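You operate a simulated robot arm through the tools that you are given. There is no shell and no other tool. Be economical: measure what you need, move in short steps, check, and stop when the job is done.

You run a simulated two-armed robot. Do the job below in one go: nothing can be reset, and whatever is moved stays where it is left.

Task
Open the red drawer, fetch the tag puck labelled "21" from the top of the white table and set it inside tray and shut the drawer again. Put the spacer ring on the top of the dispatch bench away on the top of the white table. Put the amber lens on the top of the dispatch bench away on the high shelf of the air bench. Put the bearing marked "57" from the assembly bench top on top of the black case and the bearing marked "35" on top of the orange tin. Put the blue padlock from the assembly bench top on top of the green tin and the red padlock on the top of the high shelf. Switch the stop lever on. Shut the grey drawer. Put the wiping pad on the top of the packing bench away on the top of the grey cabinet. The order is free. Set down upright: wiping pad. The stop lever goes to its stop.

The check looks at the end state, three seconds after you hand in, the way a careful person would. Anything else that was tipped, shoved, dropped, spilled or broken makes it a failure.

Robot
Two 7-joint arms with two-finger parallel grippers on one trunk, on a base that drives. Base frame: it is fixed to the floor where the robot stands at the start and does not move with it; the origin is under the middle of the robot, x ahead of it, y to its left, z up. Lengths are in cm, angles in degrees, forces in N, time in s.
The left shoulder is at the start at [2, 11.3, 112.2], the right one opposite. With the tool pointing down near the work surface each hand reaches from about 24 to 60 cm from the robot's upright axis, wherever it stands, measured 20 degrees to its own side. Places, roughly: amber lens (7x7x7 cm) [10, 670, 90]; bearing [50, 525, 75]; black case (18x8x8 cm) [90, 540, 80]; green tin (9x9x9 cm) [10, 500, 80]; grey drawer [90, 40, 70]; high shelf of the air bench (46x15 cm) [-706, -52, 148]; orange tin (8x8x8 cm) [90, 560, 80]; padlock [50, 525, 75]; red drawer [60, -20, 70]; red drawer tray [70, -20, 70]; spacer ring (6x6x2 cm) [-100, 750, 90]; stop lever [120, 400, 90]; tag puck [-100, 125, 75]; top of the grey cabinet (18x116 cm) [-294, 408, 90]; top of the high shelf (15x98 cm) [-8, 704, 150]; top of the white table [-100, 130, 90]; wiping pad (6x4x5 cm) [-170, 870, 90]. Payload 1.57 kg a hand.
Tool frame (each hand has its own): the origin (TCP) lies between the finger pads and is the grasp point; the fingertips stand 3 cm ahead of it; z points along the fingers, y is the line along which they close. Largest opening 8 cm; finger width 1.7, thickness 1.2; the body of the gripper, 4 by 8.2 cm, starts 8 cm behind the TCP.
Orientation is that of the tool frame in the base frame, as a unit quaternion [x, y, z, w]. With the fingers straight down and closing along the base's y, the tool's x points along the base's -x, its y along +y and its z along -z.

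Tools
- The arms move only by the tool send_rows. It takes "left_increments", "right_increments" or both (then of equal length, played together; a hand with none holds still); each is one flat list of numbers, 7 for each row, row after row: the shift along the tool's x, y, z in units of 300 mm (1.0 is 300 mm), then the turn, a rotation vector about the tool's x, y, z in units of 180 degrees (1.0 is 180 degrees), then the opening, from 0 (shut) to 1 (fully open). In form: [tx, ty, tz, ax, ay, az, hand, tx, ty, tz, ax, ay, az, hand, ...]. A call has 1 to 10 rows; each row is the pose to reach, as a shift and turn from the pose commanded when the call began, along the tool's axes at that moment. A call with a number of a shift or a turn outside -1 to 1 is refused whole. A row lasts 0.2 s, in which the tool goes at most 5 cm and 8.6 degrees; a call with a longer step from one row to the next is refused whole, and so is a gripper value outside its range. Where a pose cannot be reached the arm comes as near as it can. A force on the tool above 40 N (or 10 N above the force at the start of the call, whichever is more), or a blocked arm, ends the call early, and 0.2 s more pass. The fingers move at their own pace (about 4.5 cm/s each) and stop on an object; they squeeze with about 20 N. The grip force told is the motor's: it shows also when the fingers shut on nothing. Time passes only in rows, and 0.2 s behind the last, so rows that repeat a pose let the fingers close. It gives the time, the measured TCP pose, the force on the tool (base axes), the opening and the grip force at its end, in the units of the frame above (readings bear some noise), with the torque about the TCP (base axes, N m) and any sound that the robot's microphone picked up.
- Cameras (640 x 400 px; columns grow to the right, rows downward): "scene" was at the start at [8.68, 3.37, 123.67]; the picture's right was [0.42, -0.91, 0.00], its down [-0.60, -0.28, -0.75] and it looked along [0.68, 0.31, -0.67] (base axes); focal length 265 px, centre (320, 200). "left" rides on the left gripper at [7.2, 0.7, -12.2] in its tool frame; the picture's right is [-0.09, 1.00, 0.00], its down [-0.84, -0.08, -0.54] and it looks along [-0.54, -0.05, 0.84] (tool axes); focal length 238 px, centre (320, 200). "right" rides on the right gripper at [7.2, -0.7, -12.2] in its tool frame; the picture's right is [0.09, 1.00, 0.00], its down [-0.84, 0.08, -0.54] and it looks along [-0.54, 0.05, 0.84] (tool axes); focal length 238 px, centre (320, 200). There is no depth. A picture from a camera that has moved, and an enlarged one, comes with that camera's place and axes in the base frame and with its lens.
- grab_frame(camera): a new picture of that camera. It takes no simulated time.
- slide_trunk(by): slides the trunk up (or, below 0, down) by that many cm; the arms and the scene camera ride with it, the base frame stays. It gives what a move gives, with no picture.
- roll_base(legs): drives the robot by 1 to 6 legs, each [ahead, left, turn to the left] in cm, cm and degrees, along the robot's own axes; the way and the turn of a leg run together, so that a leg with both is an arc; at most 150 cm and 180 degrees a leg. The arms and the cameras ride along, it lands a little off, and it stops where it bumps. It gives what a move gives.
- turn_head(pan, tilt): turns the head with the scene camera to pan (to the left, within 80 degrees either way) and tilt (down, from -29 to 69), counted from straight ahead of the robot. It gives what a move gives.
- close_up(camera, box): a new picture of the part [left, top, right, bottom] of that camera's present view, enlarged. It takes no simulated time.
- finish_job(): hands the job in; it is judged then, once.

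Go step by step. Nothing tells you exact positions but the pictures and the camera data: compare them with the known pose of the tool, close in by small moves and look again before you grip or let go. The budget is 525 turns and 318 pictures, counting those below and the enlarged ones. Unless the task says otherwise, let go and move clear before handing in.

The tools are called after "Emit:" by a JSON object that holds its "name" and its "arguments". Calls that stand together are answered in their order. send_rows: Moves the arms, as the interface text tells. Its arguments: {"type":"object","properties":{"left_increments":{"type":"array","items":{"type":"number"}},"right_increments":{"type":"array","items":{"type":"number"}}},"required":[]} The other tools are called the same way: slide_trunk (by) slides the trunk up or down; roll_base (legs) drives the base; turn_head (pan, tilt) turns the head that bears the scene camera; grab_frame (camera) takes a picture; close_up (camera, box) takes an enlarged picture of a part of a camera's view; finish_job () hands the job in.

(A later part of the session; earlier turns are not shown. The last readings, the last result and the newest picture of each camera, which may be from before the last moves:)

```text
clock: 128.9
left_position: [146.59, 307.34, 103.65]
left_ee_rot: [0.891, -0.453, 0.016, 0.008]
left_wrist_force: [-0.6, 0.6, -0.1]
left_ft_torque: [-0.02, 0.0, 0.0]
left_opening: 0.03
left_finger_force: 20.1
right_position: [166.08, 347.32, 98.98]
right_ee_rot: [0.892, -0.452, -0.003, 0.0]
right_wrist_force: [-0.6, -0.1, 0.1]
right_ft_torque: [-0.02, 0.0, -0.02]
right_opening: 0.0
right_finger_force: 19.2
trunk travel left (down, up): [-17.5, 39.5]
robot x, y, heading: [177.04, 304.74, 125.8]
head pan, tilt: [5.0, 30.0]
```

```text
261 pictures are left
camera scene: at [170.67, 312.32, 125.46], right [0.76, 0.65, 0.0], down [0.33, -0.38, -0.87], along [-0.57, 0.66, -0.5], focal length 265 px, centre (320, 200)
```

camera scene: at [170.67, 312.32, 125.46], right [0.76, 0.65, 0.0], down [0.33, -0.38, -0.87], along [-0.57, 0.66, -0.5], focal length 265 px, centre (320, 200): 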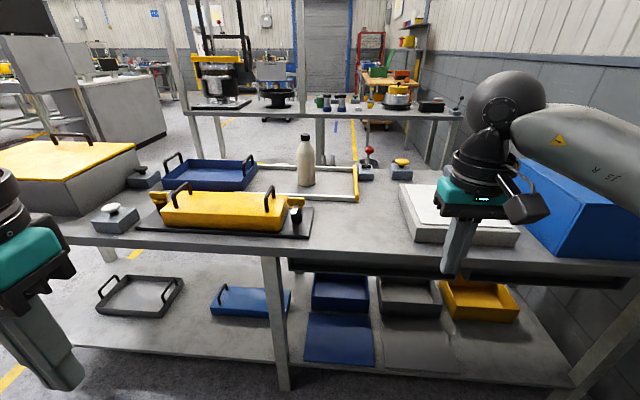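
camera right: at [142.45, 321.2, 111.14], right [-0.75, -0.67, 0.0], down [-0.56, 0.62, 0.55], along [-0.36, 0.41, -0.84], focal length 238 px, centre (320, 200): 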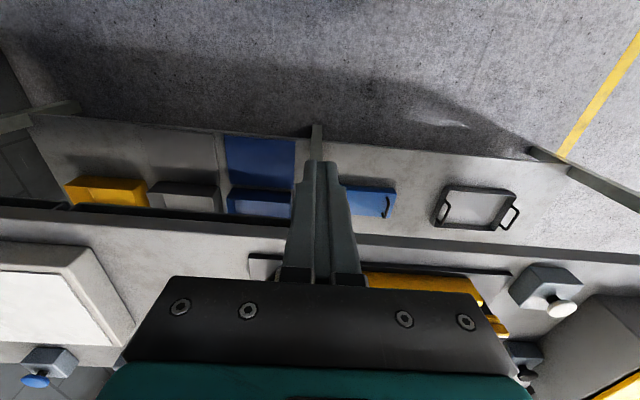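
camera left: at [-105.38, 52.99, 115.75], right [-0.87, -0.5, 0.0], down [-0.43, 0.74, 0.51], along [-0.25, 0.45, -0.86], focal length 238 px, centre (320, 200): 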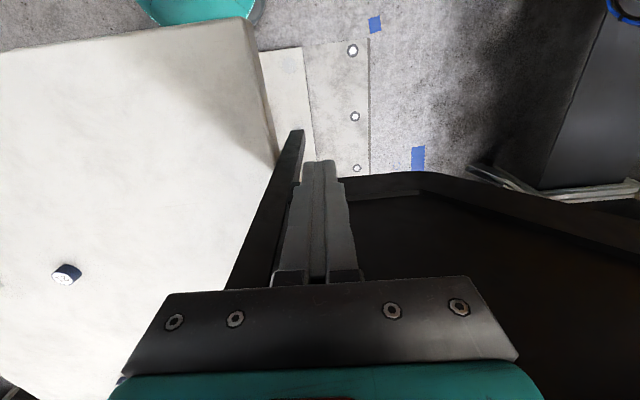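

A red-ball lever stands at the rear of the bench. I zoom.

Emit:
{"name": "close_up", "arguments": {"camera": "scene", "box": [330, 130, 430, 190]}}

Emit:
{"name": "close_up", "arguments": {"camera": "scene", "box": [180, 60, 480, 190]}}

```text
6.40 times, centred on (380, 160) of scene
camera zoom: at [170.67, 312.32, 125.46], right [0.76, 0.65, 0.0], down [0.33, -0.38, -0.87], along [-0.57, 0.66, -0.5], focal length 1694 px, centre (-64, 456)
```

zoom: 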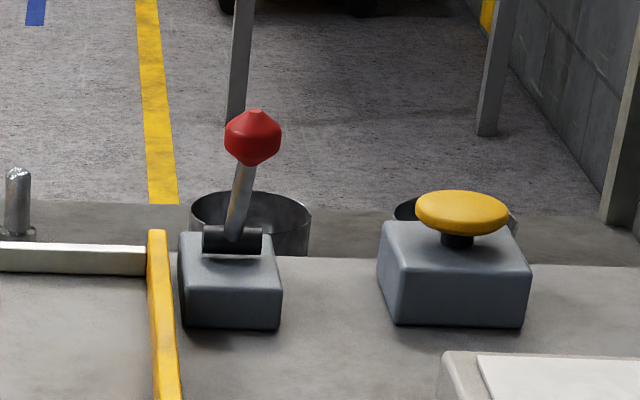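

```text
2.13 times, centred on (330, 125) of scene
camera zoom: at [170.67, 312.32, 125.46], right [0.76, 0.65, 0.0], down [0.33, -0.38, -0.87], along [-0.57, 0.66, -0.5], focal length 565 px, centre (299, 360)
```

zoom: 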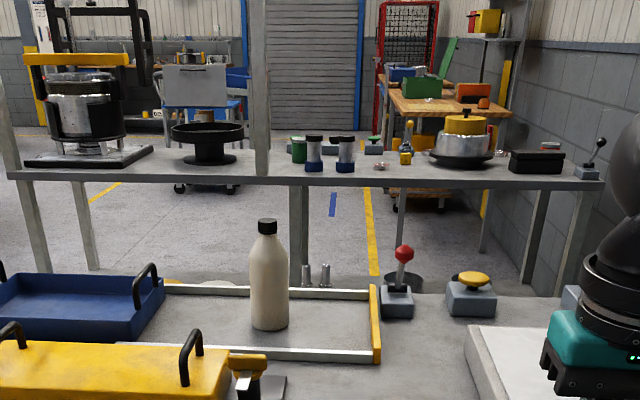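

The red-ball lever at about (118,403) matches the stop lever, near the rear edge of this bench. I'll drive around the left end into the gap between the benches, where it is in easy reach.

Emit:
{"name": "roll_base", "arguments": {"legs": [[0, 150, 0], [0, 35, 0], [150, 0, 0], [25, 0, 0]]}}

Emit:
{"name": "turn_head", "arguments": {"pan": -30, "tilt": 20}}

Emit:
{"name": "grab_frame", "arguments": {"camera": "scene"}}

```text
clock: 146.7
left_position: [-107.14, 338.9, 103.62]
left_ee_rot: [0.891, -0.455, 0.016, 0.008]
left_wrist_force: [-1.1, -0.5, -0.2]
left_ft_torque: [0.03, -0.01, 0.01]
left_opening: 0.01
left_finger_force: 19.9
right_position: [-87.69, 378.73, 98.99]
right_ee_rot: [0.892, -0.453, -0.004, -0.001]
right_wrist_force: [-0.4, -0.6, 0.8]
right_ft_torque: [-0.01, -0.04, 0.02]
right_opening: 0.02
right_finger_force: 20.3
trunk travel left (down, up): [-17.5, 39.5]
robot x, y, heading: [-76.36, 336.33, 125.9]
head pan, tilt: [5.0, 30.0]
```

```text
clock: 147.8
left_position: [-107.0, 338.92, 103.7]
left_ee_rot: [0.891, -0.453, 0.015, 0.008]
left_wrist_force: [-0.4, 0.9, -0.4]
left_ft_torque: [-0.01, 0.0, -0.02]
left_opening: 0.01
left_finger_force: 19.4
right_position: [-87.72, 378.76, 99.02]
right_ee_rot: [0.892, -0.453, -0.003, -0.001]
right_wrist_force: [-0.4, -0.4, 0.4]
right_ft_torque: [0.0, 0.0, -0.01]
right_opening: 0.03
right_finger_force: 19.7
trunk travel left (down, up): [-17.5, 39.5]
robot x, y, heading: [-76.82, 336.03, 126.0]
head pan, tilt: [-30.0, 20.0]
```

```text
258 pictures are left
camera scene: at [-78.12, 346.21, 127.06], right [0.99, 0.1, 0.0], down [0.04, -0.34, -0.94], along [-0.1, 0.93, -0.34], focal length 265 px, centre (320, 200)
```

scene: 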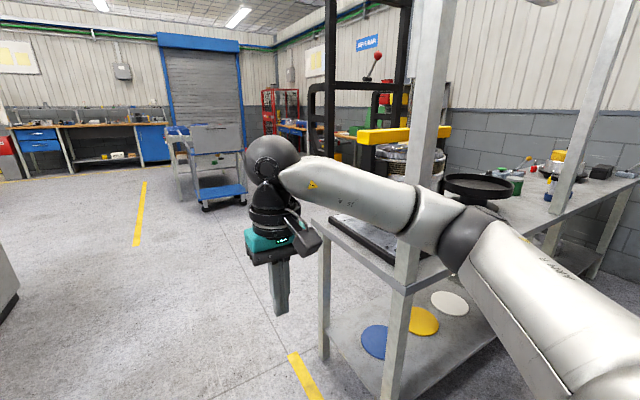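

The assembly bench's front left corner is at about (-61,408). I turn around leftwards to face the lever bench's rear, then slide along the gap.

Emit:
{"name": "roll_base", "arguments": {"legs": [[0, 0, 180], [0, 150, 0], [0, 25, 0]]}}

Emit:
{"name": "turn_head", "arguments": {"pan": 10, "tilt": 35}}

Emit:
{"name": "grab_frame", "arguments": {"camera": "scene"}}

```text
clock: 164.0
left_position: [96.73, 439.48, 103.69]
left_ee_rot: [0.444, 0.896, 0.006, -0.014]
left_wrist_force: [1.0, -0.2, -0.8]
left_ft_torque: [-0.04, 0.0, 0.0]
left_opening: 0.0
left_finger_force: 20.2
right_position: [78.15, 399.31, 98.95]
right_ee_rot: [0.443, 0.896, -0.002, 0.003]
right_wrist_force: [0.4, 0.3, -0.5]
right_ft_torque: [-0.01, 0.0, -0.01]
right_opening: 0.0
right_finger_force: 19.5
trunk travel left (down, up): [-17.5, 39.5]
robot x, y, heading: [66.55, 440.99, -53.1]
head pan, tilt: [-30.0, 20.0]
```

```text
clock: 165.1
left_position: [96.65, 439.34, 103.57]
left_ee_rot: [0.444, 0.896, 0.007, -0.014]
left_wrist_force: [0.2, 1.0, -0.2]
left_ft_torque: [-0.03, -0.04, 0.0]
left_opening: 0.0
left_finger_force: 19.8
right_position: [78.01, 399.16, 99.0]
right_ee_rot: [0.443, 0.897, -0.001, 0.003]
right_wrist_force: [-0.3, 0.5, -0.3]
right_ft_torque: [-0.01, -0.02, -0.01]
right_opening: 0.0
right_finger_force: 20.3
trunk travel left (down, up): [-17.5, 39.5]
robot x, y, heading: [66.14, 441.23, -52.9]
head pan, tilt: [10.0, 35.0]
```

```text
257 pictures are left
camera scene: at [73.27, 434.44, 124.68], right [-0.68, -0.73, 0.0], down [-0.42, 0.39, -0.82], along [0.6, -0.56, -0.57], focal length 265 px, centre (320, 200)
```

scene: 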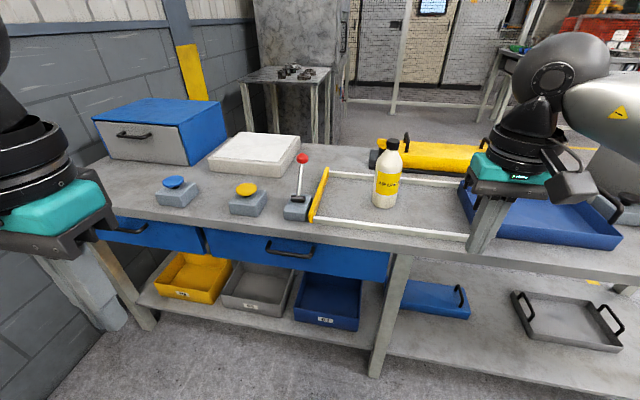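

Emit:
{"name": "close_up", "arguments": {"camera": "scene", "box": [260, 140, 350, 240]}}

```text
4.00 times, centred on (305, 190) of scene
camera zoom: at [73.27, 434.44, 124.68], right [-0.68, -0.73, 0.0], down [-0.42, 0.39, -0.82], along [0.6, -0.56, -0.57], focal length 1059 px, centre (380, 240)
```

zoom: 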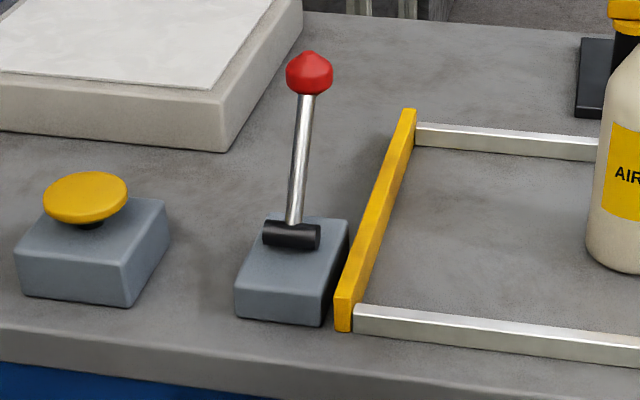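

The red-ball lever leans about 20° away from me (toward the bench's front); it should swing toward me. I retract the right hand, then drive up so the left hand can reach it.

Emit:
{"name": "send_rows", "arguments": {"right_increments": [0.15, 0, 0, 0, 0, 0, 0, 0.3, 0, 0, 0, 0, 0, 0, 0.45, 0, 0, 0, 0, 0, 0]}}

Emit:
{"name": "roll_base", "arguments": {"legs": [[24, 0, -1]]}}

Emit:
{"name": "turn_head", "arguments": {"pan": 20, "tilt": 45}}

Emit:
{"name": "grab_frame", "arguments": {"camera": "scene"}}

Emit:
{"name": "grab_frame", "arguments": {"camera": "left"}}

```text
clock: 165.9
left_position: [96.63, 439.55, 103.51]
left_ee_rot: [0.444, 0.896, 0.008, -0.014]
left_wrist_force: [0.1, 0.8, -0.4]
left_ft_torque: [0.0, 0.01, 0.01]
left_opening: 0.01
left_finger_force: 20.3
right_position: [69.81, 410.0, 98.9]
right_ee_rot: [0.444, 0.896, -0.002, 0.003]
right_wrist_force: [0.0, 0.8, 0.0]
right_ft_torque: [-0.04, 0.03, -0.01]
right_opening: 0.0
right_finger_force: 20.5
trunk travel left (down, up): [-17.5, 39.5]
robot x, y, heading: [66.27, 441.22, -52.8]
head pan, tilt: [10.0, 35.0]
```

```text
clock: 167.7
left_position: [111.02, 419.7, 103.68]
left_ee_rot: [0.451, 0.893, 0.008, -0.015]
left_wrist_force: [0.4, -1.1, 0.6]
left_ft_torque: [0.01, -0.01, 0.04]
left_opening: 0.0
left_finger_force: 20.2
right_position: [83.78, 390.63, 98.89]
right_ee_rot: [0.449, 0.893, -0.002, 0.003]
right_wrist_force: [1.1, -0.5, -0.9]
right_ft_torque: [0.01, -0.04, 0.03]
right_opening: 0.0
right_finger_force: 19.7
trunk travel left (down, up): [-17.5, 39.5]
robot x, y, heading: [80.4, 422.24, -53.6]
head pan, tilt: [10.0, 35.0]
```

```text
clock: 168.4
left_position: [110.93, 419.92, 103.69]
left_ee_rot: [0.451, 0.892, 0.008, -0.015]
left_wrist_force: [-0.2, -0.9, 0.2]
left_ft_torque: [0.01, -0.02, 0.04]
left_opening: 0.0
left_finger_force: 20.2
right_position: [83.8, 390.78, 98.88]
right_ee_rot: [0.449, 0.893, -0.002, 0.003]
right_wrist_force: [0.1, 0.5, -0.7]
right_ft_torque: [0.02, 0.02, 0.06]
right_opening: 0.0
right_finger_force: 20.0
trunk travel left (down, up): [-17.5, 39.5]
robot x, y, heading: [80.41, 422.09, -53.6]
head pan, tilt: [20.0, 45.0]
```

```text
255 pictures are left
camera scene: at [87.88, 416.78, 123.2], right [-0.55, -0.83, 0.0], down [-0.59, 0.39, -0.71], along [0.59, -0.39, -0.71], focal length 265 px, centre (320, 200)
```

scene: 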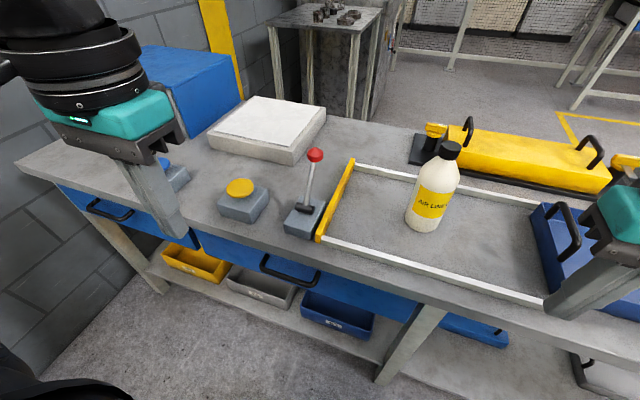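

```text
254 pictures are left
camera left: at [107.41, 425.78, 116.08], right [0.86, 0.52, 0.0], down [0.45, -0.73, 0.51], along [0.26, -0.44, -0.86], focal length 238 px, centre (320, 200)
```

left: 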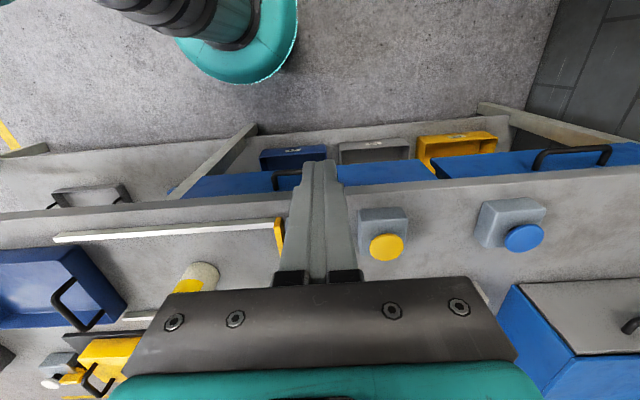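

Lever pivot at robot-frame (43, 19), ball near (48, 18). I pass the closed left fingers over the ball to its far side, at z ≈ 104.

Emit:
{"name": "send_rows", "arguments": {"left_increments": [-0.14, -0.03, 0, 0, 0, 0, 0, -0.28, -0.06, 0, 0, 0, 0, 0, -0.42, -0.09, 0, 0, 0, 0, 0, -0.56, -0.12, 0, 0, 0, 0, 0, -0.7, -0.16, 0, 0, 0, 0, 0, -0.84, -0.16, 0, 0, 0, 0, 0, -0.98, -0.16, 0, 0, 0, 0, 0]}}

Emit:
{"name": "grab_frame", "arguments": {"camera": "left"}}

Emit:
{"name": "grab_frame", "arguments": {"camera": "scene"}}

```text
clock: 170.0
left_position: [124.52, 393.94, 102.65]
left_ee_rot: [0.45, 0.893, 0.008, -0.015]
left_wrist_force: [0.1, 0.7, 0.9]
left_ft_torque: [0.02, 0.01, 0.0]
left_opening: 0.01
left_finger_force: 20.0
left hand out of reach, approached as far as the arm can: row 7
right_position: [83.72, 390.88, 98.92]
right_ee_rot: [0.449, 0.893, -0.002, 0.004]
right_wrist_force: [-0.1, -0.1, 0.4]
right_ft_torque: [-0.01, 0.02, 0.0]
right_opening: 0.01
right_finger_force: 20.2
trunk travel left (down, up): [-17.5, 39.5]
robot x, y, heading: [80.27, 422.36, -53.5]
head pan, tilt: [20.0, 45.0]
```

```text
253 pictures are left
camera left: at [121.06, 399.87, 115.04], right [0.86, 0.52, 0.0], down [0.45, -0.73, 0.51], along [0.26, -0.44, -0.86], focal length 238 px, centre (320, 200)
```

left: 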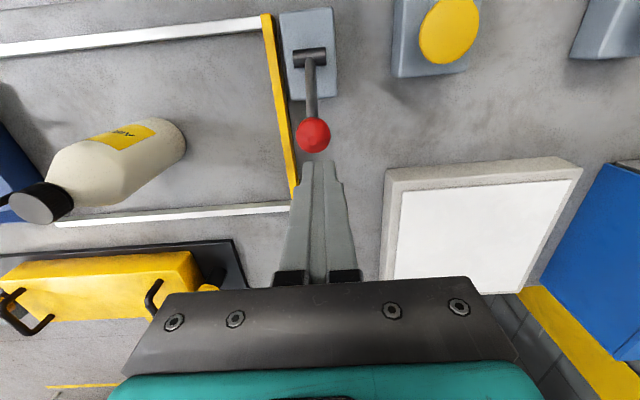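

```text
252 pictures are left
camera scene: at [87.9, 416.8, 123.19], right [-0.55, -0.83, 0.0], down [-0.59, 0.39, -0.71], along [0.59, -0.39, -0.71], focal length 265 px, centre (320, 200)
```

scene: 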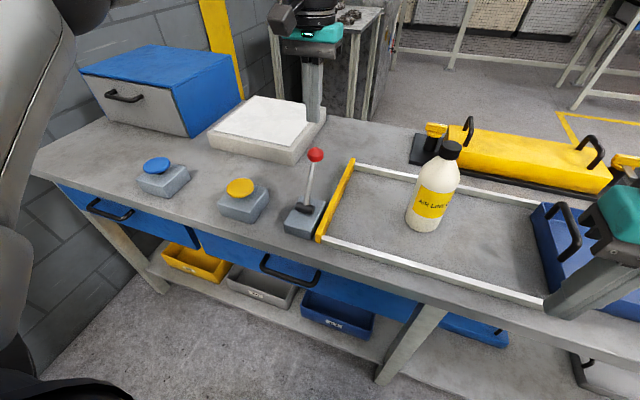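

The fingers are right over the ball; I need 3–4 cm more. I drive the base 4 cm ahead.

Emit:
{"name": "roll_base", "arguments": {"legs": [[4, 0, 0]]}}

Emit:
{"name": "grab_frame", "arguments": {"camera": "left"}}

```text
clock: 170.9
left_position: [126.92, 390.73, 102.64]
left_ee_rot: [0.45, 0.893, 0.006, -0.016]
left_wrist_force: [-0.9, -0.5, -0.1]
left_ft_torque: [0.03, 0.0, -0.02]
left_opening: 0.02
left_finger_force: 19.8
right_position: [86.09, 387.43, 98.99]
right_ee_rot: [0.449, 0.893, -0.001, 0.002]
right_wrist_force: [0.2, 0.3, 0.9]
right_ft_torque: [0.0, -0.01, 0.01]
right_opening: 0.04
right_finger_force: 20.5
trunk travel left (down, up): [-17.5, 39.5]
robot x, y, heading: [82.71, 419.1, -53.6]
head pan, tilt: [20.0, 45.0]
```

```text
251 pictures are left
camera left: at [123.42, 396.6, 115.02], right [0.86, 0.52, 0.0], down [0.45, -0.73, 0.51], along [0.26, -0.44, -0.86], focal length 238 px, centre (320, 200)
```

left: 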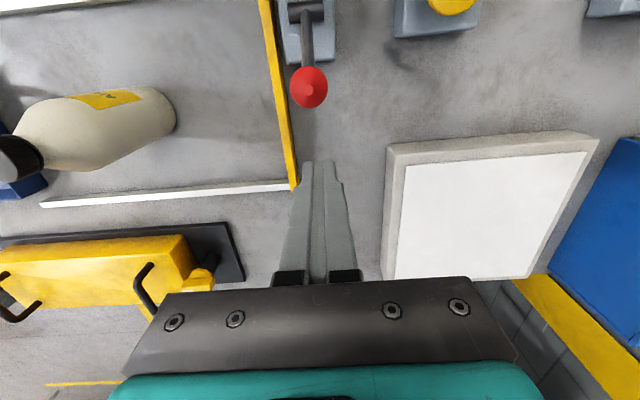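

The ball is 4.4 cm on my side of the fingers, z ≈ 93. I lower behind it and pull toward me in small steps until the stop.

Emit:
{"name": "send_rows", "arguments": {"left_increments": [0, -0.015, 0.14, 0, 0, 0, 0, 0, -0.015, 0.28, 0, 0, 0, 0, 0, -0.015, 0.42, 0, 0, 0, 0]}}

Emit:
{"name": "send_rows", "arguments": {"left_increments": [0.05, 0, 0, 0, 0, 0, 0, 0.1, 0, 0, 0, 0, 0, 0, 0.14, 0, 0, 0, 0, 0, 0, 0.18, 0, 0, 0, 0, 0, 0, 0.22, 0, 0, 0, 0, 0, 0]}}

Emit:
{"name": "grab_frame", "arguments": {"camera": "left"}}

Emit:
{"name": "grab_frame", "arguments": {"camera": "scene"}}

```text
clock: 171.7
left_position: [126.03, 392.18, 90.6]
left_ee_rot: [0.45, 0.893, 0.006, -0.014]
left_wrist_force: [-0.8, 0.4, -0.1]
left_ft_torque: [0.0, 0.02, -0.05]
left_opening: 0.0
left_finger_force: 20.6
left hand out of reach, approached as far as the arm can: row 2, 3
right_position: [86.23, 387.58, 98.84]
right_ee_rot: [0.449, 0.894, -0.001, 0.003]
right_wrist_force: [0.2, -0.2, 0.5]
right_ft_torque: [0.0, 0.0, 0.02]
right_opening: 0.0
right_finger_force: 20.2
trunk travel left (down, up): [-17.5, 39.5]
robot x, y, heading: [82.63, 418.98, -53.5]
head pan, tilt: [20.0, 45.0]
```

```text
clock: 172.9
left_position: [122.23, 397.74, 90.76]
left_ee_rot: [0.451, 0.893, 0.007, -0.016]
left_wrist_force: [-0.7, -0.2, -0.7]
left_ft_torque: [0.0, -0.02, 0.0]
left_opening: 0.03
left_finger_force: 20.1
right_position: [85.99, 387.58, 98.84]
right_ee_rot: [0.449, 0.893, -0.002, 0.003]
right_wrist_force: [-0.4, 0.0, 0.3]
right_ft_torque: [0.01, 0.0, 0.01]
right_opening: 0.01
right_finger_force: 19.6
trunk travel left (down, up): [-17.5, 39.5]
robot x, y, heading: [82.5, 418.81, -53.3]
head pan, tilt: [20.0, 45.0]
```

```text
250 pictures are left
camera left: at [118.65, 403.54, 103.23], right [0.86, 0.52, 0.0], down [0.45, -0.73, 0.51], along [0.26, -0.44, -0.86], focal length 238 px, centre (320, 200)
```

left: 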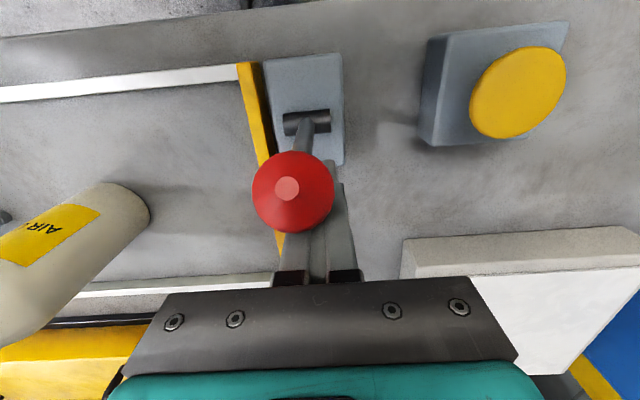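

```text
249 pictures are left
camera scene: at [90.24, 413.58, 123.2], right [-0.55, -0.83, 0.0], down [-0.59, 0.39, -0.71], along [0.59, -0.39, -0.71], focal length 265 px, centre (320, 200)
```

scene: 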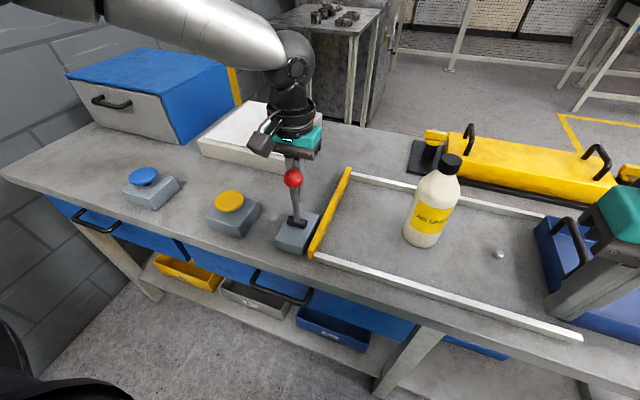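

The fingers are pulling the ball. I continue until the stop, nudging sideways to stay centred.

Emit:
{"name": "send_rows", "arguments": {"left_increments": [0.03, -0.02, 0, 0, 0, 0, 0, 0.06, -0.03, 0, 0, 0, 0, 0, 0.09, -0.03, 0, 0, 0, 0, 0, 0.12, -0.03, 0, 0, 0, 0, 0, 0.15, -0.03, 0, 0, 0, 0, 0, 0.18, -0.03, 0, 0, 0, 0, 0, 0.21, -0.03, 0, 0, 0, 0, 0, 0.24, -0.03, 0, 0, 0, 0, 0, 0.27, -0.03, 0, 0, 0, 0, 0, 0.3, -0.03, 0, 0, 0, 0, 0]}}

Emit:
{"name": "grab_frame", "arguments": {"camera": "left"}}

Emit:
{"name": "grab_frame", "arguments": {"camera": "scene"}}

```text
clock: 174.3
left_position: [118.96, 400.19, 91.73]
left_ee_rot: [0.451, 0.893, -0.006, 0.002]
left_wrist_force: [3.5, -3.3, 5.2]
left_ft_torque: [-0.1, -0.06, -0.05]
left_opening: 0.0
left_finger_force: 20.1
right_position: [86.05, 387.4, 98.72]
right_ee_rot: [0.449, 0.893, -0.002, 0.004]
right_wrist_force: [-0.6, 0.6, 1.3]
right_ft_torque: [-0.02, 0.01, 0.0]
right_opening: 0.01
right_finger_force: 19.8
trunk travel left (down, up): [-17.5, 39.5]
robot x, y, heading: [82.84, 418.98, -53.9]
head pan, tilt: [20.0, 45.0]
stopped in row 7 (left hand): the force on the tool passed its limit at 44 N (the readings are from after the stop); the commanded pose is now the measured one
```

```text
248 pictures are left
camera left: at [115.18, 406.63, 103.79], right [0.86, 0.52, -0.01], down [0.44, -0.71, 0.55], along [0.28, -0.47, -0.84], focal length 238 px, centre (320, 200)
```

left: 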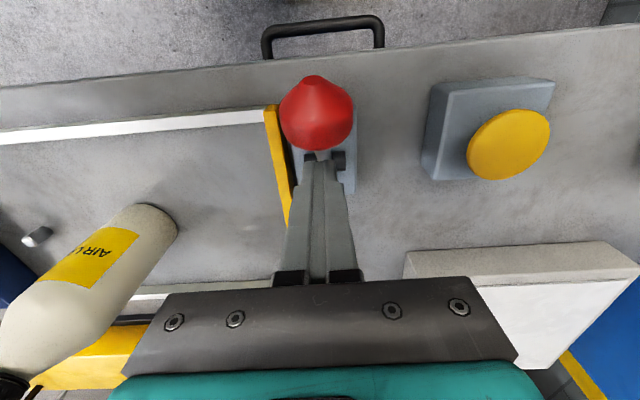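

```text
247 pictures are left
camera scene: at [90.25, 413.58, 123.2], right [-0.55, -0.83, 0.0], down [-0.59, 0.39, -0.71], along [0.59, -0.39, -0.71], focal length 265 px, centre (320, 200)
```

scene: 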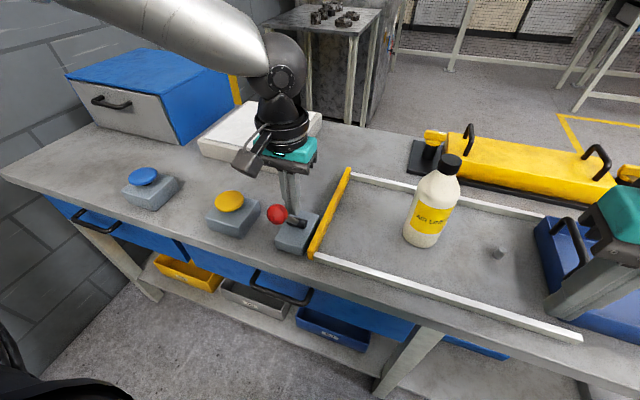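

The lever flopped toward me and then the force rose: likely at its stop. I lift the hand clear and look.

Emit:
{"name": "send_rows", "arguments": {"left_increments": [-0.04, 0, -0.1, 0, 0, 0, 0, -0.04, 0, -0.25, 0, 0, 0, 0, -0.04, 0, -0.4, 0, 0, 0, 0]}}

Emit:
{"name": "close_up", "arguments": {"camera": "scene", "box": [230, 160, 350, 270]}}

Emit:
{"name": "grab_frame", "arguments": {"camera": "left"}}

```text
clock: 175.1
left_position: [119.59, 399.49, 103.6]
left_ee_rot: [0.45, 0.893, -0.004, -0.001]
left_wrist_force: [-0.4, 0.5, 0.1]
left_ft_torque: [0.04, 0.0, -0.02]
left_opening: 0.01
left_finger_force: 19.7
right_position: [86.09, 387.54, 98.86]
right_ee_rot: [0.448, 0.894, -0.002, 0.004]
right_wrist_force: [0.3, 1.0, -0.5]
right_ft_torque: [0.04, 0.0, -0.05]
right_opening: 0.01
right_finger_force: 20.4
trunk travel left (down, up): [-17.5, 39.5]
robot x, y, heading: [83.03, 418.75, -53.9]
head pan, tilt: [20.0, 45.0]
```

```text
3.64 times, centred on (290, 215) of scene
camera zoom: at [90.26, 413.53, 123.2], right [-0.55, -0.83, 0.0], down [-0.59, 0.39, -0.71], along [0.59, -0.39, -0.71], focal length 963 px, centre (429, 146)
```

zoom: 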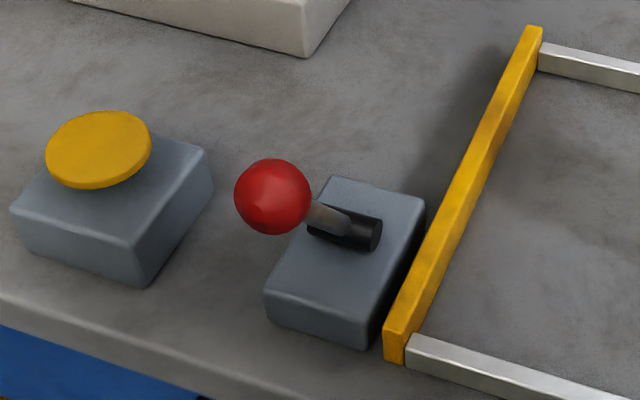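

```text
245 pictures are left
camera left: at [115.92, 405.78, 115.8], right [0.86, 0.52, -0.01], down [0.44, -0.72, 0.54], along [0.28, -0.47, -0.84], focal length 238 px, centre (320, 200)
```

left: 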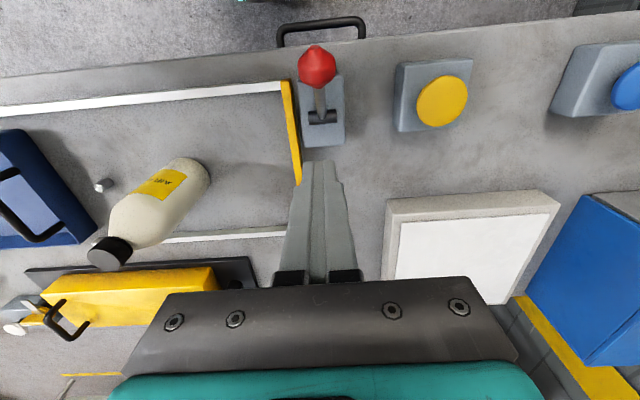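

The lever now leans about 38° toward me, mirrored from before. To be sure it's at the stop I press it once more gently.

Emit:
{"name": "send_rows", "arguments": {"left_increments": [0, 0, 0.13, 0, 0, 0, 0, 0, 0, 0.26, 0, 0, 0, 0, 0, 0, 0.38, 0, 0, 0, 0, 0.04, 0, 0.38, 0, 0, 0, 0, 0.08, 0, 0.38, 0, 0, 0, 0, 0.11, 0, 0.38, 0, 0, 0, 0, 0.13, 0, 0.38, 0, 0, 0, 0, 0.15, 0, 0.38, 0, 0, 0, 0, 0.17, 0, 0.38, 0, 0, 0, 0]}}

Emit:
{"name": "grab_frame", "arguments": {"camera": "left"}}

```text
clock: 176.6
left_position: [118.19, 400.78, 92.74]
left_ee_rot: [0.451, 0.892, -0.018, 0.014]
left_wrist_force: [3.3, -6.0, 2.6]
left_ft_torque: [-0.17, -0.09, -0.01]
left_opening: 0.0
left_finger_force: 19.9
right_position: [85.96, 387.54, 98.95]
right_ee_rot: [0.45, 0.893, -0.002, 0.004]
right_wrist_force: [-0.7, -0.3, -0.1]
right_ft_torque: [0.0, -0.02, 0.02]
right_opening: 0.02
right_finger_force: 19.9
trunk travel left (down, up): [-17.5, 39.5]
robot x, y, heading: [82.88, 419.38, -53.5]
head pan, tilt: [20.0, 45.0]
stopped in row 7 (left hand): the force on the tool passed its limit at 43 N (the readings are from after the stop); the commanded pose is now the measured one
```

```text
244 pictures are left
camera left: at [114.29, 407.58, 104.55], right [0.86, 0.52, -0.01], down [0.43, -0.7, 0.58], along [0.29, -0.5, -0.82], focal length 238 px, centre (320, 200)
```

left: 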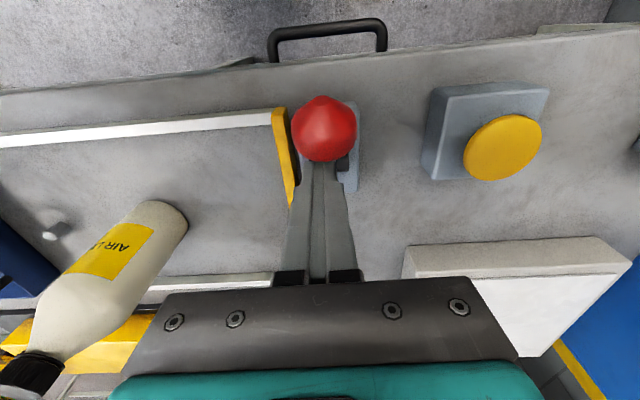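

The lever is firmly at its stop. I withdraw, back into the gap and turn around to the assembly bench.

Emit:
{"name": "send_rows", "arguments": {"left_increments": [-0.05, 0, -0.08, 0, 0, 0, 0, -0.05, 0, -0.22, 0, 0, 0, 0, -0.05, 0, -0.36, 0, 0, 0, 0, -0.05, 0, -0.45, 0, 0, 0, 0, 0.1, 0, -0.45, 0, 0, 0, 0, 0.25, 0, -0.45, 0, 0, 0, 0, 0.4, 0, -0.45, 0, 0, 0, 0, 0.55, 0, -0.45, 0, 0, 0, 0]}}

Emit:
{"name": "roll_base", "arguments": {"legs": [[-27, 0, 0], [0, 0, -180]]}}

Emit:
{"name": "turn_head", "arguments": {"pan": 0, "tilt": 30}}

Emit:
{"name": "grab_frame", "arguments": {"camera": "scene"}}

```text
clock: 178.3
left_position: [108.74, 413.78, 106.68]
left_ee_rot: [0.451, 0.892, -0.014, 0.012]
left_wrist_force: [-0.4, 0.7, 0.6]
left_ft_torque: [0.02, -0.01, 0.0]
left_opening: 0.0
left_finger_force: 19.9
left hand out of reach, approached as far as the arm can: row 8
right_position: [86.04, 387.5, 98.8]
right_ee_rot: [0.45, 0.893, -0.003, 0.004]
right_wrist_force: [-0.1, -0.1, -0.1]
right_ft_torque: [-0.03, 0.02, 0.0]
right_opening: 0.0
right_finger_force: 20.0
trunk travel left (down, up): [-17.5, 39.5]
robot x, y, heading: [82.74, 418.92, -53.7]
head pan, tilt: [20.0, 45.0]
```

```text
clock: 187.7
left_position: [40.98, 446.7, 106.71]
left_ee_rot: [0.886, -0.463, -0.011, -0.014]
left_wrist_force: [0.7, -0.1, -0.3]
left_ft_torque: [-0.01, 0.02, 0.02]
left_opening: 0.0
left_finger_force: 19.6
right_position: [64.39, 472.28, 98.88]
right_ee_rot: [0.887, -0.462, -0.003, -0.002]
right_wrist_force: [-0.3, 0.3, -0.1]
right_ft_torque: [0.01, 0.02, 0.0]
right_opening: 0.0
right_finger_force: 20.1
trunk travel left (down, up): [-17.5, 39.5]
robot x, y, heading: [66.42, 440.94, 124.8]
head pan, tilt: [20.0, 45.0]
```

```text
clock: 188.5
left_position: [40.93, 446.65, 106.7]
left_ee_rot: [0.886, -0.463, -0.011, -0.015]
left_wrist_force: [0.4, 0.7, 0.3]
left_ft_torque: [-0.01, 0.04, -0.03]
left_opening: 0.02
left_finger_force: 20.3
right_position: [64.47, 472.34, 98.83]
right_ee_rot: [0.887, -0.462, -0.003, -0.001]
right_wrist_force: [0.0, -0.1, -0.4]
right_ft_torque: [0.0, 0.02, -0.01]
right_opening: 0.0
right_finger_force: 19.9
trunk travel left (down, up): [-17.5, 39.5]
robot x, y, heading: [66.83, 441.13, 124.9]
head pan, tilt: [0.0, 30.0]
```

```text
243 pictures are left
camera scene: at [61.12, 448.88, 125.45], right [0.82, 0.57, 0.0], down [0.28, -0.41, -0.87], along [-0.49, 0.71, -0.5], focal length 265 px, centre (320, 200)
```

scene: 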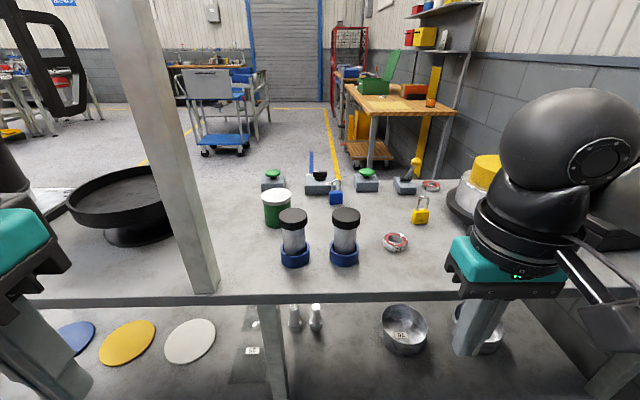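

Emit:
{"name": "close_up", "arguments": {"camera": "scene", "box": [240, 150, 460, 290]}}

```text
2.86 times, centred on (350, 220) of scene
camera zoom: at [61.12, 448.88, 125.45], right [0.82, 0.57, 0.0], down [0.28, -0.41, -0.87], along [-0.49, 0.71, -0.5], focal length 756 px, centre (234, 143)
```

zoom: 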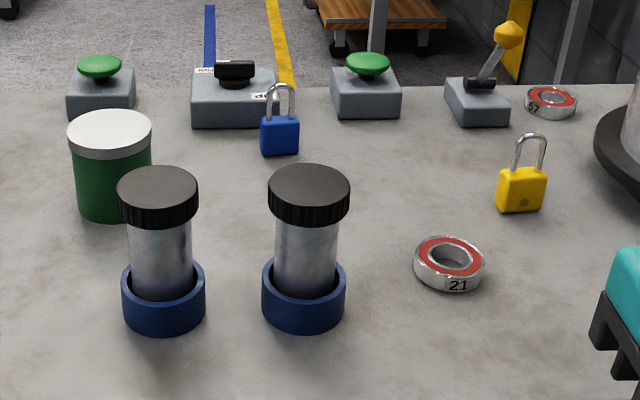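

I see a green tin, two vials, the blue and a yellow padlock, bearing "21" and another bearing behind. I shift right to see the rest.

Emit:
{"name": "roll_base", "arguments": {"legs": [[0, -42, 1]]}}

Emit:
{"name": "turn_head", "arguments": {"pan": 10, "tilt": 35}}

Emit:
{"name": "grab_frame", "arguments": {"camera": "scene"}}

Emit:
{"name": "grab_frame", "arguments": {"camera": "right"}}

```text
clock: 191.1
left_position: [74.96, 470.25, 106.65]
left_ee_rot: [0.891, -0.453, -0.012, -0.014]
left_wrist_force: [0.8, 0.0, -1.4]
left_ft_torque: [-0.02, -0.01, 0.0]
left_opening: 0.0
left_finger_force: 20.1
right_position: [97.69, 496.48, 98.79]
right_ee_rot: [0.892, -0.452, -0.004, -0.002]
right_wrist_force: [1.4, 0.2, 0.1]
right_ft_torque: [0.01, 0.02, 0.02]
right_opening: 0.0
right_finger_force: 19.7
trunk travel left (down, up): [-17.5, 39.5]
robot x, y, heading: [100.91, 465.13, 126.3]
head pan, tilt: [0.0, 30.0]
```

```text
clock: 191.8
left_position: [74.92, 470.27, 106.68]
left_ee_rot: [0.891, -0.453, -0.011, -0.014]
left_wrist_force: [0.2, 0.2, 0.5]
left_ft_torque: [0.02, 0.0, 0.01]
left_opening: 0.0
left_finger_force: 20.5
right_position: [97.72, 496.43, 98.86]
right_ee_rot: [0.892, -0.452, -0.004, -0.001]
right_wrist_force: [0.6, 0.7, -0.7]
right_ft_torque: [-0.01, -0.03, -0.04]
right_opening: 0.0
right_finger_force: 20.3
trunk travel left (down, up): [-17.5, 39.5]
robot x, y, heading: [100.76, 464.66, 126.2]
head pan, tilt: [10.0, 35.0]
```

```text
241 pictures are left
camera scene: at [93.98, 471.74, 124.68], right [0.69, 0.72, 0.0], down [0.41, -0.4, -0.82], along [-0.59, 0.57, -0.57], focal length 265 px, centre (320, 200)
```

scene: 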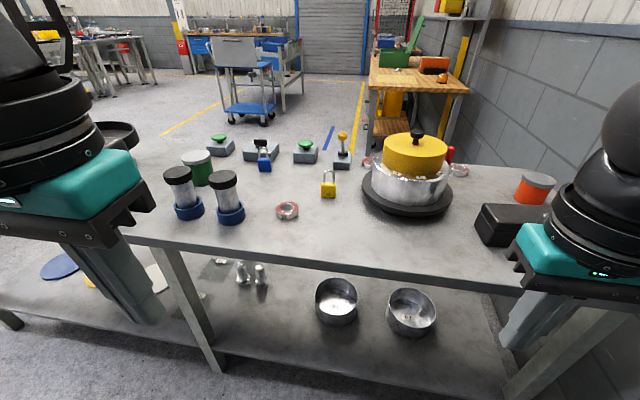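

```text
240 pictures are left
camera right: at [102.42, 490.9, 111.01], right [-0.75, -0.66, 0.0], down [-0.56, 0.63, 0.55], along [-0.36, 0.41, -0.84], focal length 238 px, centre (320, 200)
```

right: 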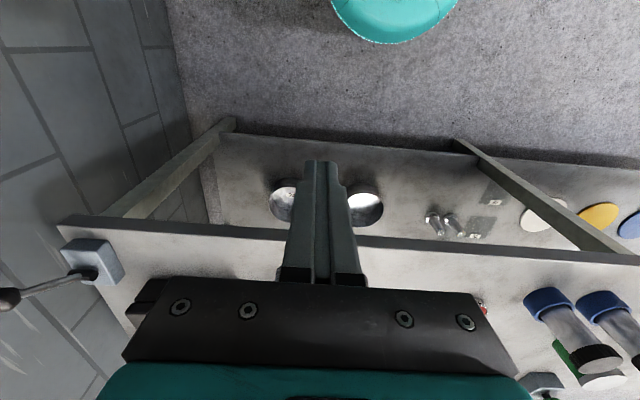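

Emit:
{"name": "close_up", "arguments": {"camera": "scene", "box": [340, 125, 500, 225]}}

Emit:
{"name": "close_up", "arguments": {"camera": "scene", "box": [450, 150, 600, 290]}}

```text
4.00 times, centred on (420, 175) of scene
camera zoom: at [93.98, 471.74, 124.68], right [0.69, 0.72, 0.0], down [0.41, -0.4, -0.82], along [-0.59, 0.57, -0.57], focal length 1059 px, centre (-80, 300)
```

zoom: 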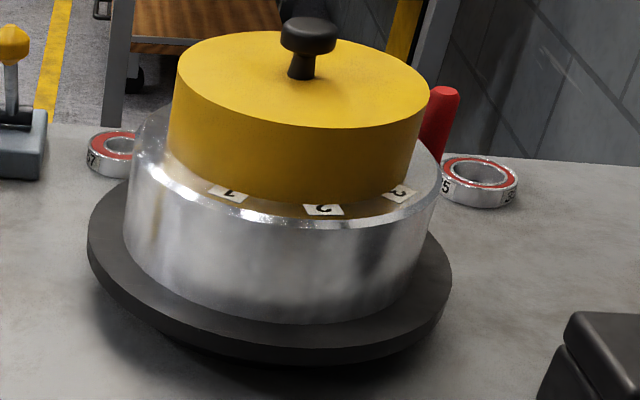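

```text
2.86 times, centred on (525, 220) of scene
camera zoom: at [93.98, 471.74, 124.68], right [0.69, 0.72, 0.0], down [0.41, -0.4, -0.82], along [-0.59, 0.57, -0.57], focal length 756 px, centre (-266, 143)
```

zoom: 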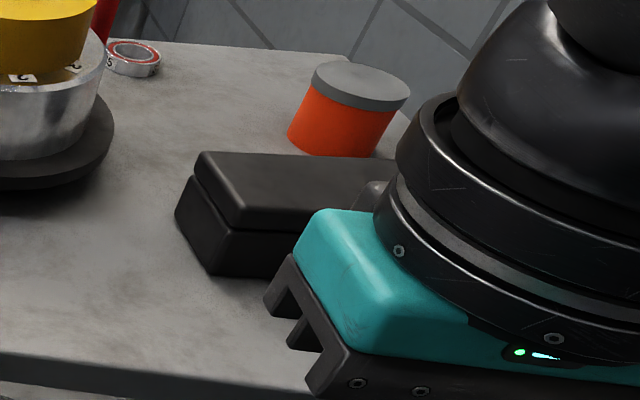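

Bearings "57" (≈(43,546)) and "35" (≈(69,564)) lie near the bench's rear edge, as do the padlocks; the orange tin and black case are at the right end. I'll drive around the left end to the rear side and look from there.

Emit:
{"name": "roll_base", "arguments": {"legs": [[0, 150, 0], [0, 48, 0], [150, 0, 0], [8, 0, 0], [0, 0, 180], [0, 120, 0]]}}

Emit:
{"name": "turn_head", "arguments": {"pan": 10, "tilt": 30}}

Emit:
{"name": "grab_frame", "arguments": {"camera": "scene"}}

```text
clock: 203.8
left_position: [-99.39, 371.39, 106.8]
left_ee_rot: [0.889, -0.458, -0.014, -0.017]
left_wrist_force: [-0.6, -0.4, 0.4]
left_ft_torque: [0.0, 0.01, 0.0]
left_opening: 0.0
left_finger_force: 20.2
right_position: [-75.66, 397.15, 98.75]
right_ee_rot: [0.89, -0.455, 0.001, -0.008]
right_wrist_force: [0.7, 0.0, -0.5]
right_ft_torque: [-0.03, 0.03, -0.01]
right_opening: 0.0
right_finger_force: 20.3
trunk travel left (down, up): [-17.5, 39.5]
robot x, y, heading: [-73.53, 366.52, 125.2]
head pan, tilt: [10.0, 35.0]
stopped in leg 3: the robot was blocked; the commanded pose is now the measured one
```

```text
clock: 204.4
left_position: [-99.31, 371.22, 106.88]
left_ee_rot: [0.889, -0.457, -0.014, -0.019]
left_wrist_force: [0.3, -0.2, 0.3]
left_ft_torque: [0.04, -0.01, 0.04]
left_opening: 0.0
left_finger_force: 19.8
right_position: [-75.56, 397.13, 98.69]
right_ee_rot: [0.891, -0.455, 0.001, -0.008]
right_wrist_force: [-0.3, 0.7, 0.1]
right_ft_torque: [0.0, -0.01, 0.02]
right_opening: 0.0
right_finger_force: 20.4
trunk travel left (down, up): [-17.5, 39.5]
robot x, y, heading: [-73.37, 367.05, 125.2]
head pan, tilt: [10.0, 30.0]
```

```text
237 pictures are left
camera scene: at [-80.26, 372.46, 125.56], right [0.7, 0.71, 0.01], down [0.35, -0.34, -0.87], along [-0.62, 0.61, -0.49], focal length 265 px, centre (320, 200)
```

scene: 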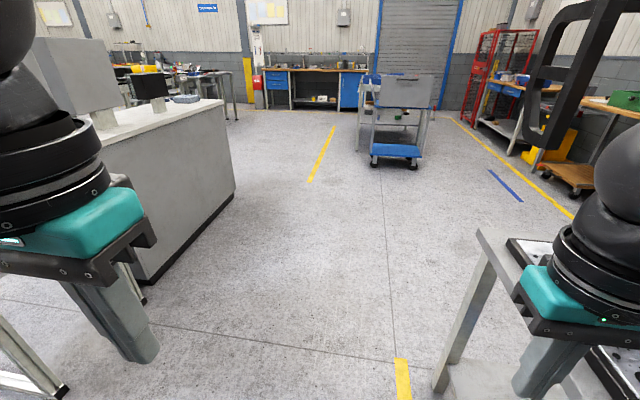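

My right arm brushed the bench's corner post. I back off, move further left, and go round with a wider berth.

Emit:
{"name": "roll_base", "arguments": {"legs": [[-12, 0, 0], [0, 35, 0], [148, 0, 0], [0, 0, 180]]}}

Emit:
{"name": "turn_head", "arguments": {"pan": 40, "tilt": 20}}

Emit:
{"name": "grab_frame", "arguments": {"camera": "scene"}}

```text
clock: 221.7
left_position: [-155.93, 449.87, 106.62]
left_ee_rot: [0.478, 0.878, -0.014, 0.009]
left_wrist_force: [0.4, 0.2, 0.3]
left_ft_torque: [0.04, -0.02, 0.0]
left_opening: 0.0
left_finger_force: 20.5
right_position: [-180.75, 425.34, 98.36]
right_ee_rot: [0.475, 0.88, -0.002, -0.005]
right_wrist_force: [0.4, -0.5, -0.9]
right_ft_torque: [-0.01, 0.02, -0.02]
right_opening: 0.01
right_finger_force: 20.6
trunk travel left (down, up): [-17.5, 39.5]
robot x, y, heading: [-181.55, 456.69, -57.3]
head pan, tilt: [10.0, 30.0]
```

```text
clock: 222.6
left_position: [-155.98, 449.79, 106.73]
left_ee_rot: [0.478, 0.878, -0.015, 0.01]
left_wrist_force: [0.3, 0.0, 0.4]
left_ft_torque: [-0.01, -0.03, -0.02]
left_opening: 0.0
left_finger_force: 19.8
right_position: [-180.81, 425.2, 98.26]
right_ee_rot: [0.475, 0.88, -0.003, -0.006]
right_wrist_force: [0.7, 0.0, 0.3]
right_ft_torque: [-0.02, -0.02, 0.0]
right_opening: 0.0
right_finger_force: 20.0
trunk travel left (down, up): [-17.5, 39.5]
robot x, y, heading: [-181.4, 456.59, -57.3]
head pan, tilt: [40.0, 20.0]
```

```text
236 pictures are left
camera scene: at [-171.98, 452.9, 127.06], right [-0.3, -0.95, 0.0], down [-0.33, 0.1, -0.94], along [0.9, -0.28, -0.34], focal length 265 px, centre (320, 200)
```

scene: 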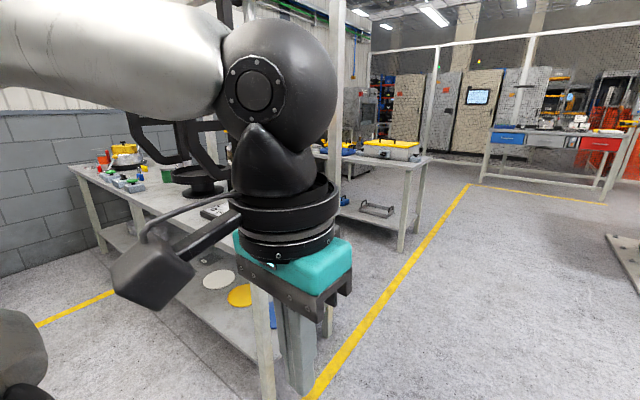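

I'm past the end. I correct the heading and slide along the bench's rear side.

Emit:
{"name": "roll_base", "arguments": {"legs": [[0, 0, 3.3], [0, 150, 0], [0, 50, 0]]}}

Emit:
{"name": "turn_head", "arguments": {"pan": 10, "tilt": 35}}

Emit:
{"name": "grab_frame", "arguments": {"camera": "scene"}}

```text
clock: 233.0
left_position: [6.89, 568.37, 106.64]
left_ee_rot: [0.458, 0.889, -0.014, 0.01]
left_wrist_force: [0.3, 0.3, 0.4]
left_ft_torque: [-0.03, 0.0, -0.02]
left_opening: 0.01
left_finger_force: 19.5
right_position: [-16.73, 542.67, 98.31]
right_ee_rot: [0.455, 0.89, -0.002, -0.005]
right_wrist_force: [-0.7, -0.2, 0.4]
right_ft_torque: [-0.01, -0.01, 0.0]
right_opening: 0.0
right_finger_force: 19.7
trunk travel left (down, up): [-17.5, 39.5]
robot x, y, heading: [-18.78, 574.01, -54.7]
head pan, tilt: [40.0, 20.0]
```

```text
clock: 234.0
left_position: [6.95, 568.31, 106.62]
left_ee_rot: [0.458, 0.889, -0.013, 0.011]
left_wrist_force: [0.0, 0.5, 0.7]
left_ft_torque: [-0.01, 0.0, -0.02]
left_opening: 0.03
left_finger_force: 20.0
right_position: [-16.8, 542.59, 98.25]
right_ee_rot: [0.456, 0.89, -0.002, -0.005]
right_wrist_force: [0.1, 0.0, 0.3]
right_ft_torque: [-0.01, -0.02, 0.02]
right_opening: 0.0
right_finger_force: 19.4
trunk travel left (down, up): [-17.5, 39.5]
robot x, y, heading: [-18.94, 574.01, -54.6]
head pan, tilt: [10.0, 35.0]
```

```text
235 pictures are left
camera scene: at [-12.03, 566.76, 124.68], right [-0.7, -0.71, 0.0], down [-0.41, 0.4, -0.82], along [0.58, -0.57, -0.57], focal length 265 px, centre (320, 200)
```

scene: 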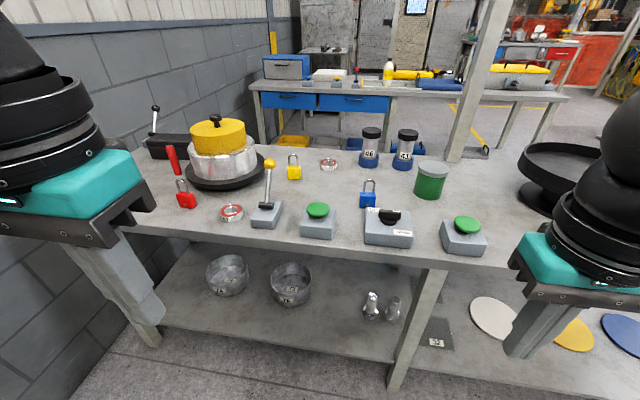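

From here I see the blue padlock, green tin, red padlock and bearing "57". I move up to the edge for the blue padlock with the right hand.

Emit:
{"name": "roll_base", "arguments": {"legs": [[26, 4, 0.6]]}}

Emit:
{"name": "turn_head", "arguments": {"pan": -10, "tilt": 45}}

Emit:
{"name": "grab_frame", "arguments": {"camera": "scene"}}

Emit:
{"name": "grab_frame", "arguments": {"camera": "right"}}

```text
clock: 235.9
left_position: [25.23, 549.81, 106.68]
left_ee_rot: [0.452, 0.892, -0.015, 0.01]
left_wrist_force: [0.3, 0.0, 0.4]
left_ft_torque: [0.04, -0.01, 0.02]
left_opening: 0.01
left_finger_force: 20.3
right_position: [1.94, 523.8, 98.31]
right_ee_rot: [0.45, 0.893, -0.002, -0.005]
right_wrist_force: [0.4, 0.1, -0.4]
right_ft_torque: [0.03, 0.01, 0.0]
right_opening: 0.0
right_finger_force: 19.8
trunk travel left (down, up): [-17.5, 39.5]
robot x, y, heading: [-0.52, 554.7, -53.7]
head pan, tilt: [10.0, 35.0]
```

```text
clock: 236.7
left_position: [25.37, 549.85, 106.65]
left_ee_rot: [0.452, 0.892, -0.013, 0.011]
left_wrist_force: [-0.1, 0.5, 0.2]
left_ft_torque: [0.04, -0.01, 0.03]
left_opening: 0.0
left_finger_force: 20.4
right_position: [1.9, 523.87, 98.35]
right_ee_rot: [0.45, 0.893, -0.002, -0.005]
right_wrist_force: [0.9, -0.4, 0.0]
right_ft_torque: [0.02, 0.03, -0.02]
right_opening: 0.01
right_finger_force: 19.3
trunk travel left (down, up): [-17.5, 39.5]
robot x, y, heading: [-0.66, 555.0, -54.0]
head pan, tilt: [-10.0, 45.0]
```

```text
234 pictures are left
camera scene: at [3.61, 546.85, 123.2], right [-0.9, -0.44, 0.0], down [-0.31, 0.63, -0.71], along [0.31, -0.64, -0.71], focal length 265 px, centre (320, 200)
```

scene: 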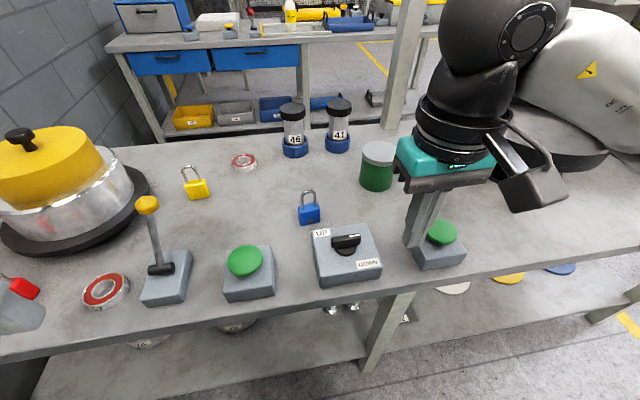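

```text
233 pictures are left
camera right: at [-2.85, 529.15, 110.58], right [0.75, 0.67, -0.01], down [0.57, -0.63, 0.54], along [0.35, -0.4, -0.84], focal length 238 px, centre (320, 200)
```

right: 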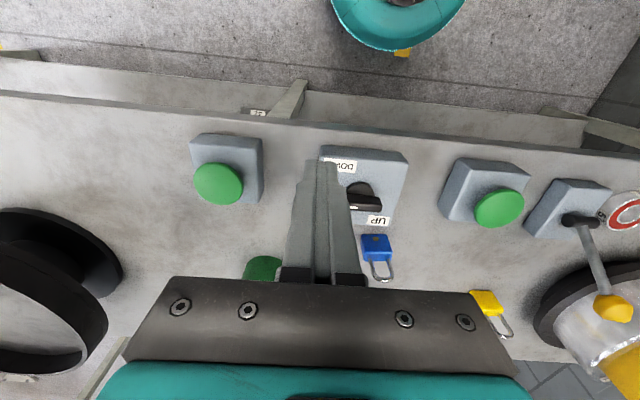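

Blue padlock is 19 cm ahead and 11 cm left of the right TCP. I move above it with the fingers open and look.

Emit:
{"name": "send_rows", "arguments": {"right_increments": [-0.12, 0.07, 0, 0, 0, 0, 1, -0.24, 0.14, 0, 0, 0, 0, 1, -0.36, 0.21, 0, 0, 0, 0, 1, -0.48, 0.28, 0, 0, 0, 0, 1, -0.58, 0.367, 0, 0, 0, 0, 1]}}

Emit:
{"name": "grab_frame", "arguments": {"camera": "right"}}

```text
clock: 237.9
left_position: [25.37, 549.93, 106.68]
left_ee_rot: [0.452, 0.892, -0.014, 0.011]
left_wrist_force: [-0.1, 0.4, -0.1]
left_ft_torque: [0.0, 0.03, -0.02]
left_opening: 0.0
left_finger_force: 20.4
right_position: [21.19, 516.57, 98.16]
right_ee_rot: [0.45, 0.893, -0.003, -0.005]
right_wrist_force: [0.8, 0.2, 0.9]
right_ft_torque: [0.01, 0.02, -0.02]
right_opening: 7.97
right_finger_force: 0.1
trunk travel left (down, up): [-17.5, 39.5]
robot x, y, heading: [-0.86, 554.63, -53.8]
head pan, tilt: [-10.0, 45.0]
```

```text
232 pictures are left
camera right: at [16.44, 521.84, 110.44], right [0.75, 0.67, -0.01], down [0.57, -0.63, 0.54], along [0.35, -0.4, -0.84], focal length 238 px, centre (320, 200)
```

right: 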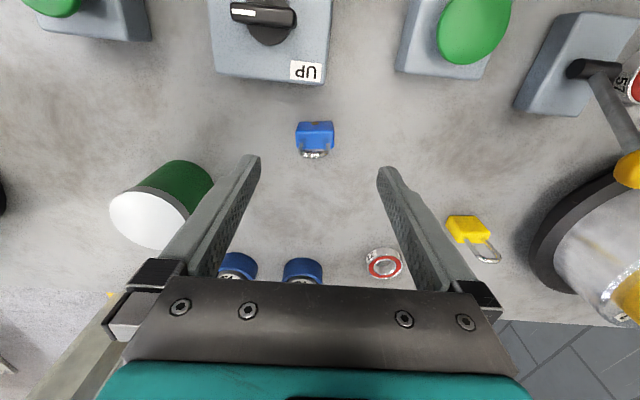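

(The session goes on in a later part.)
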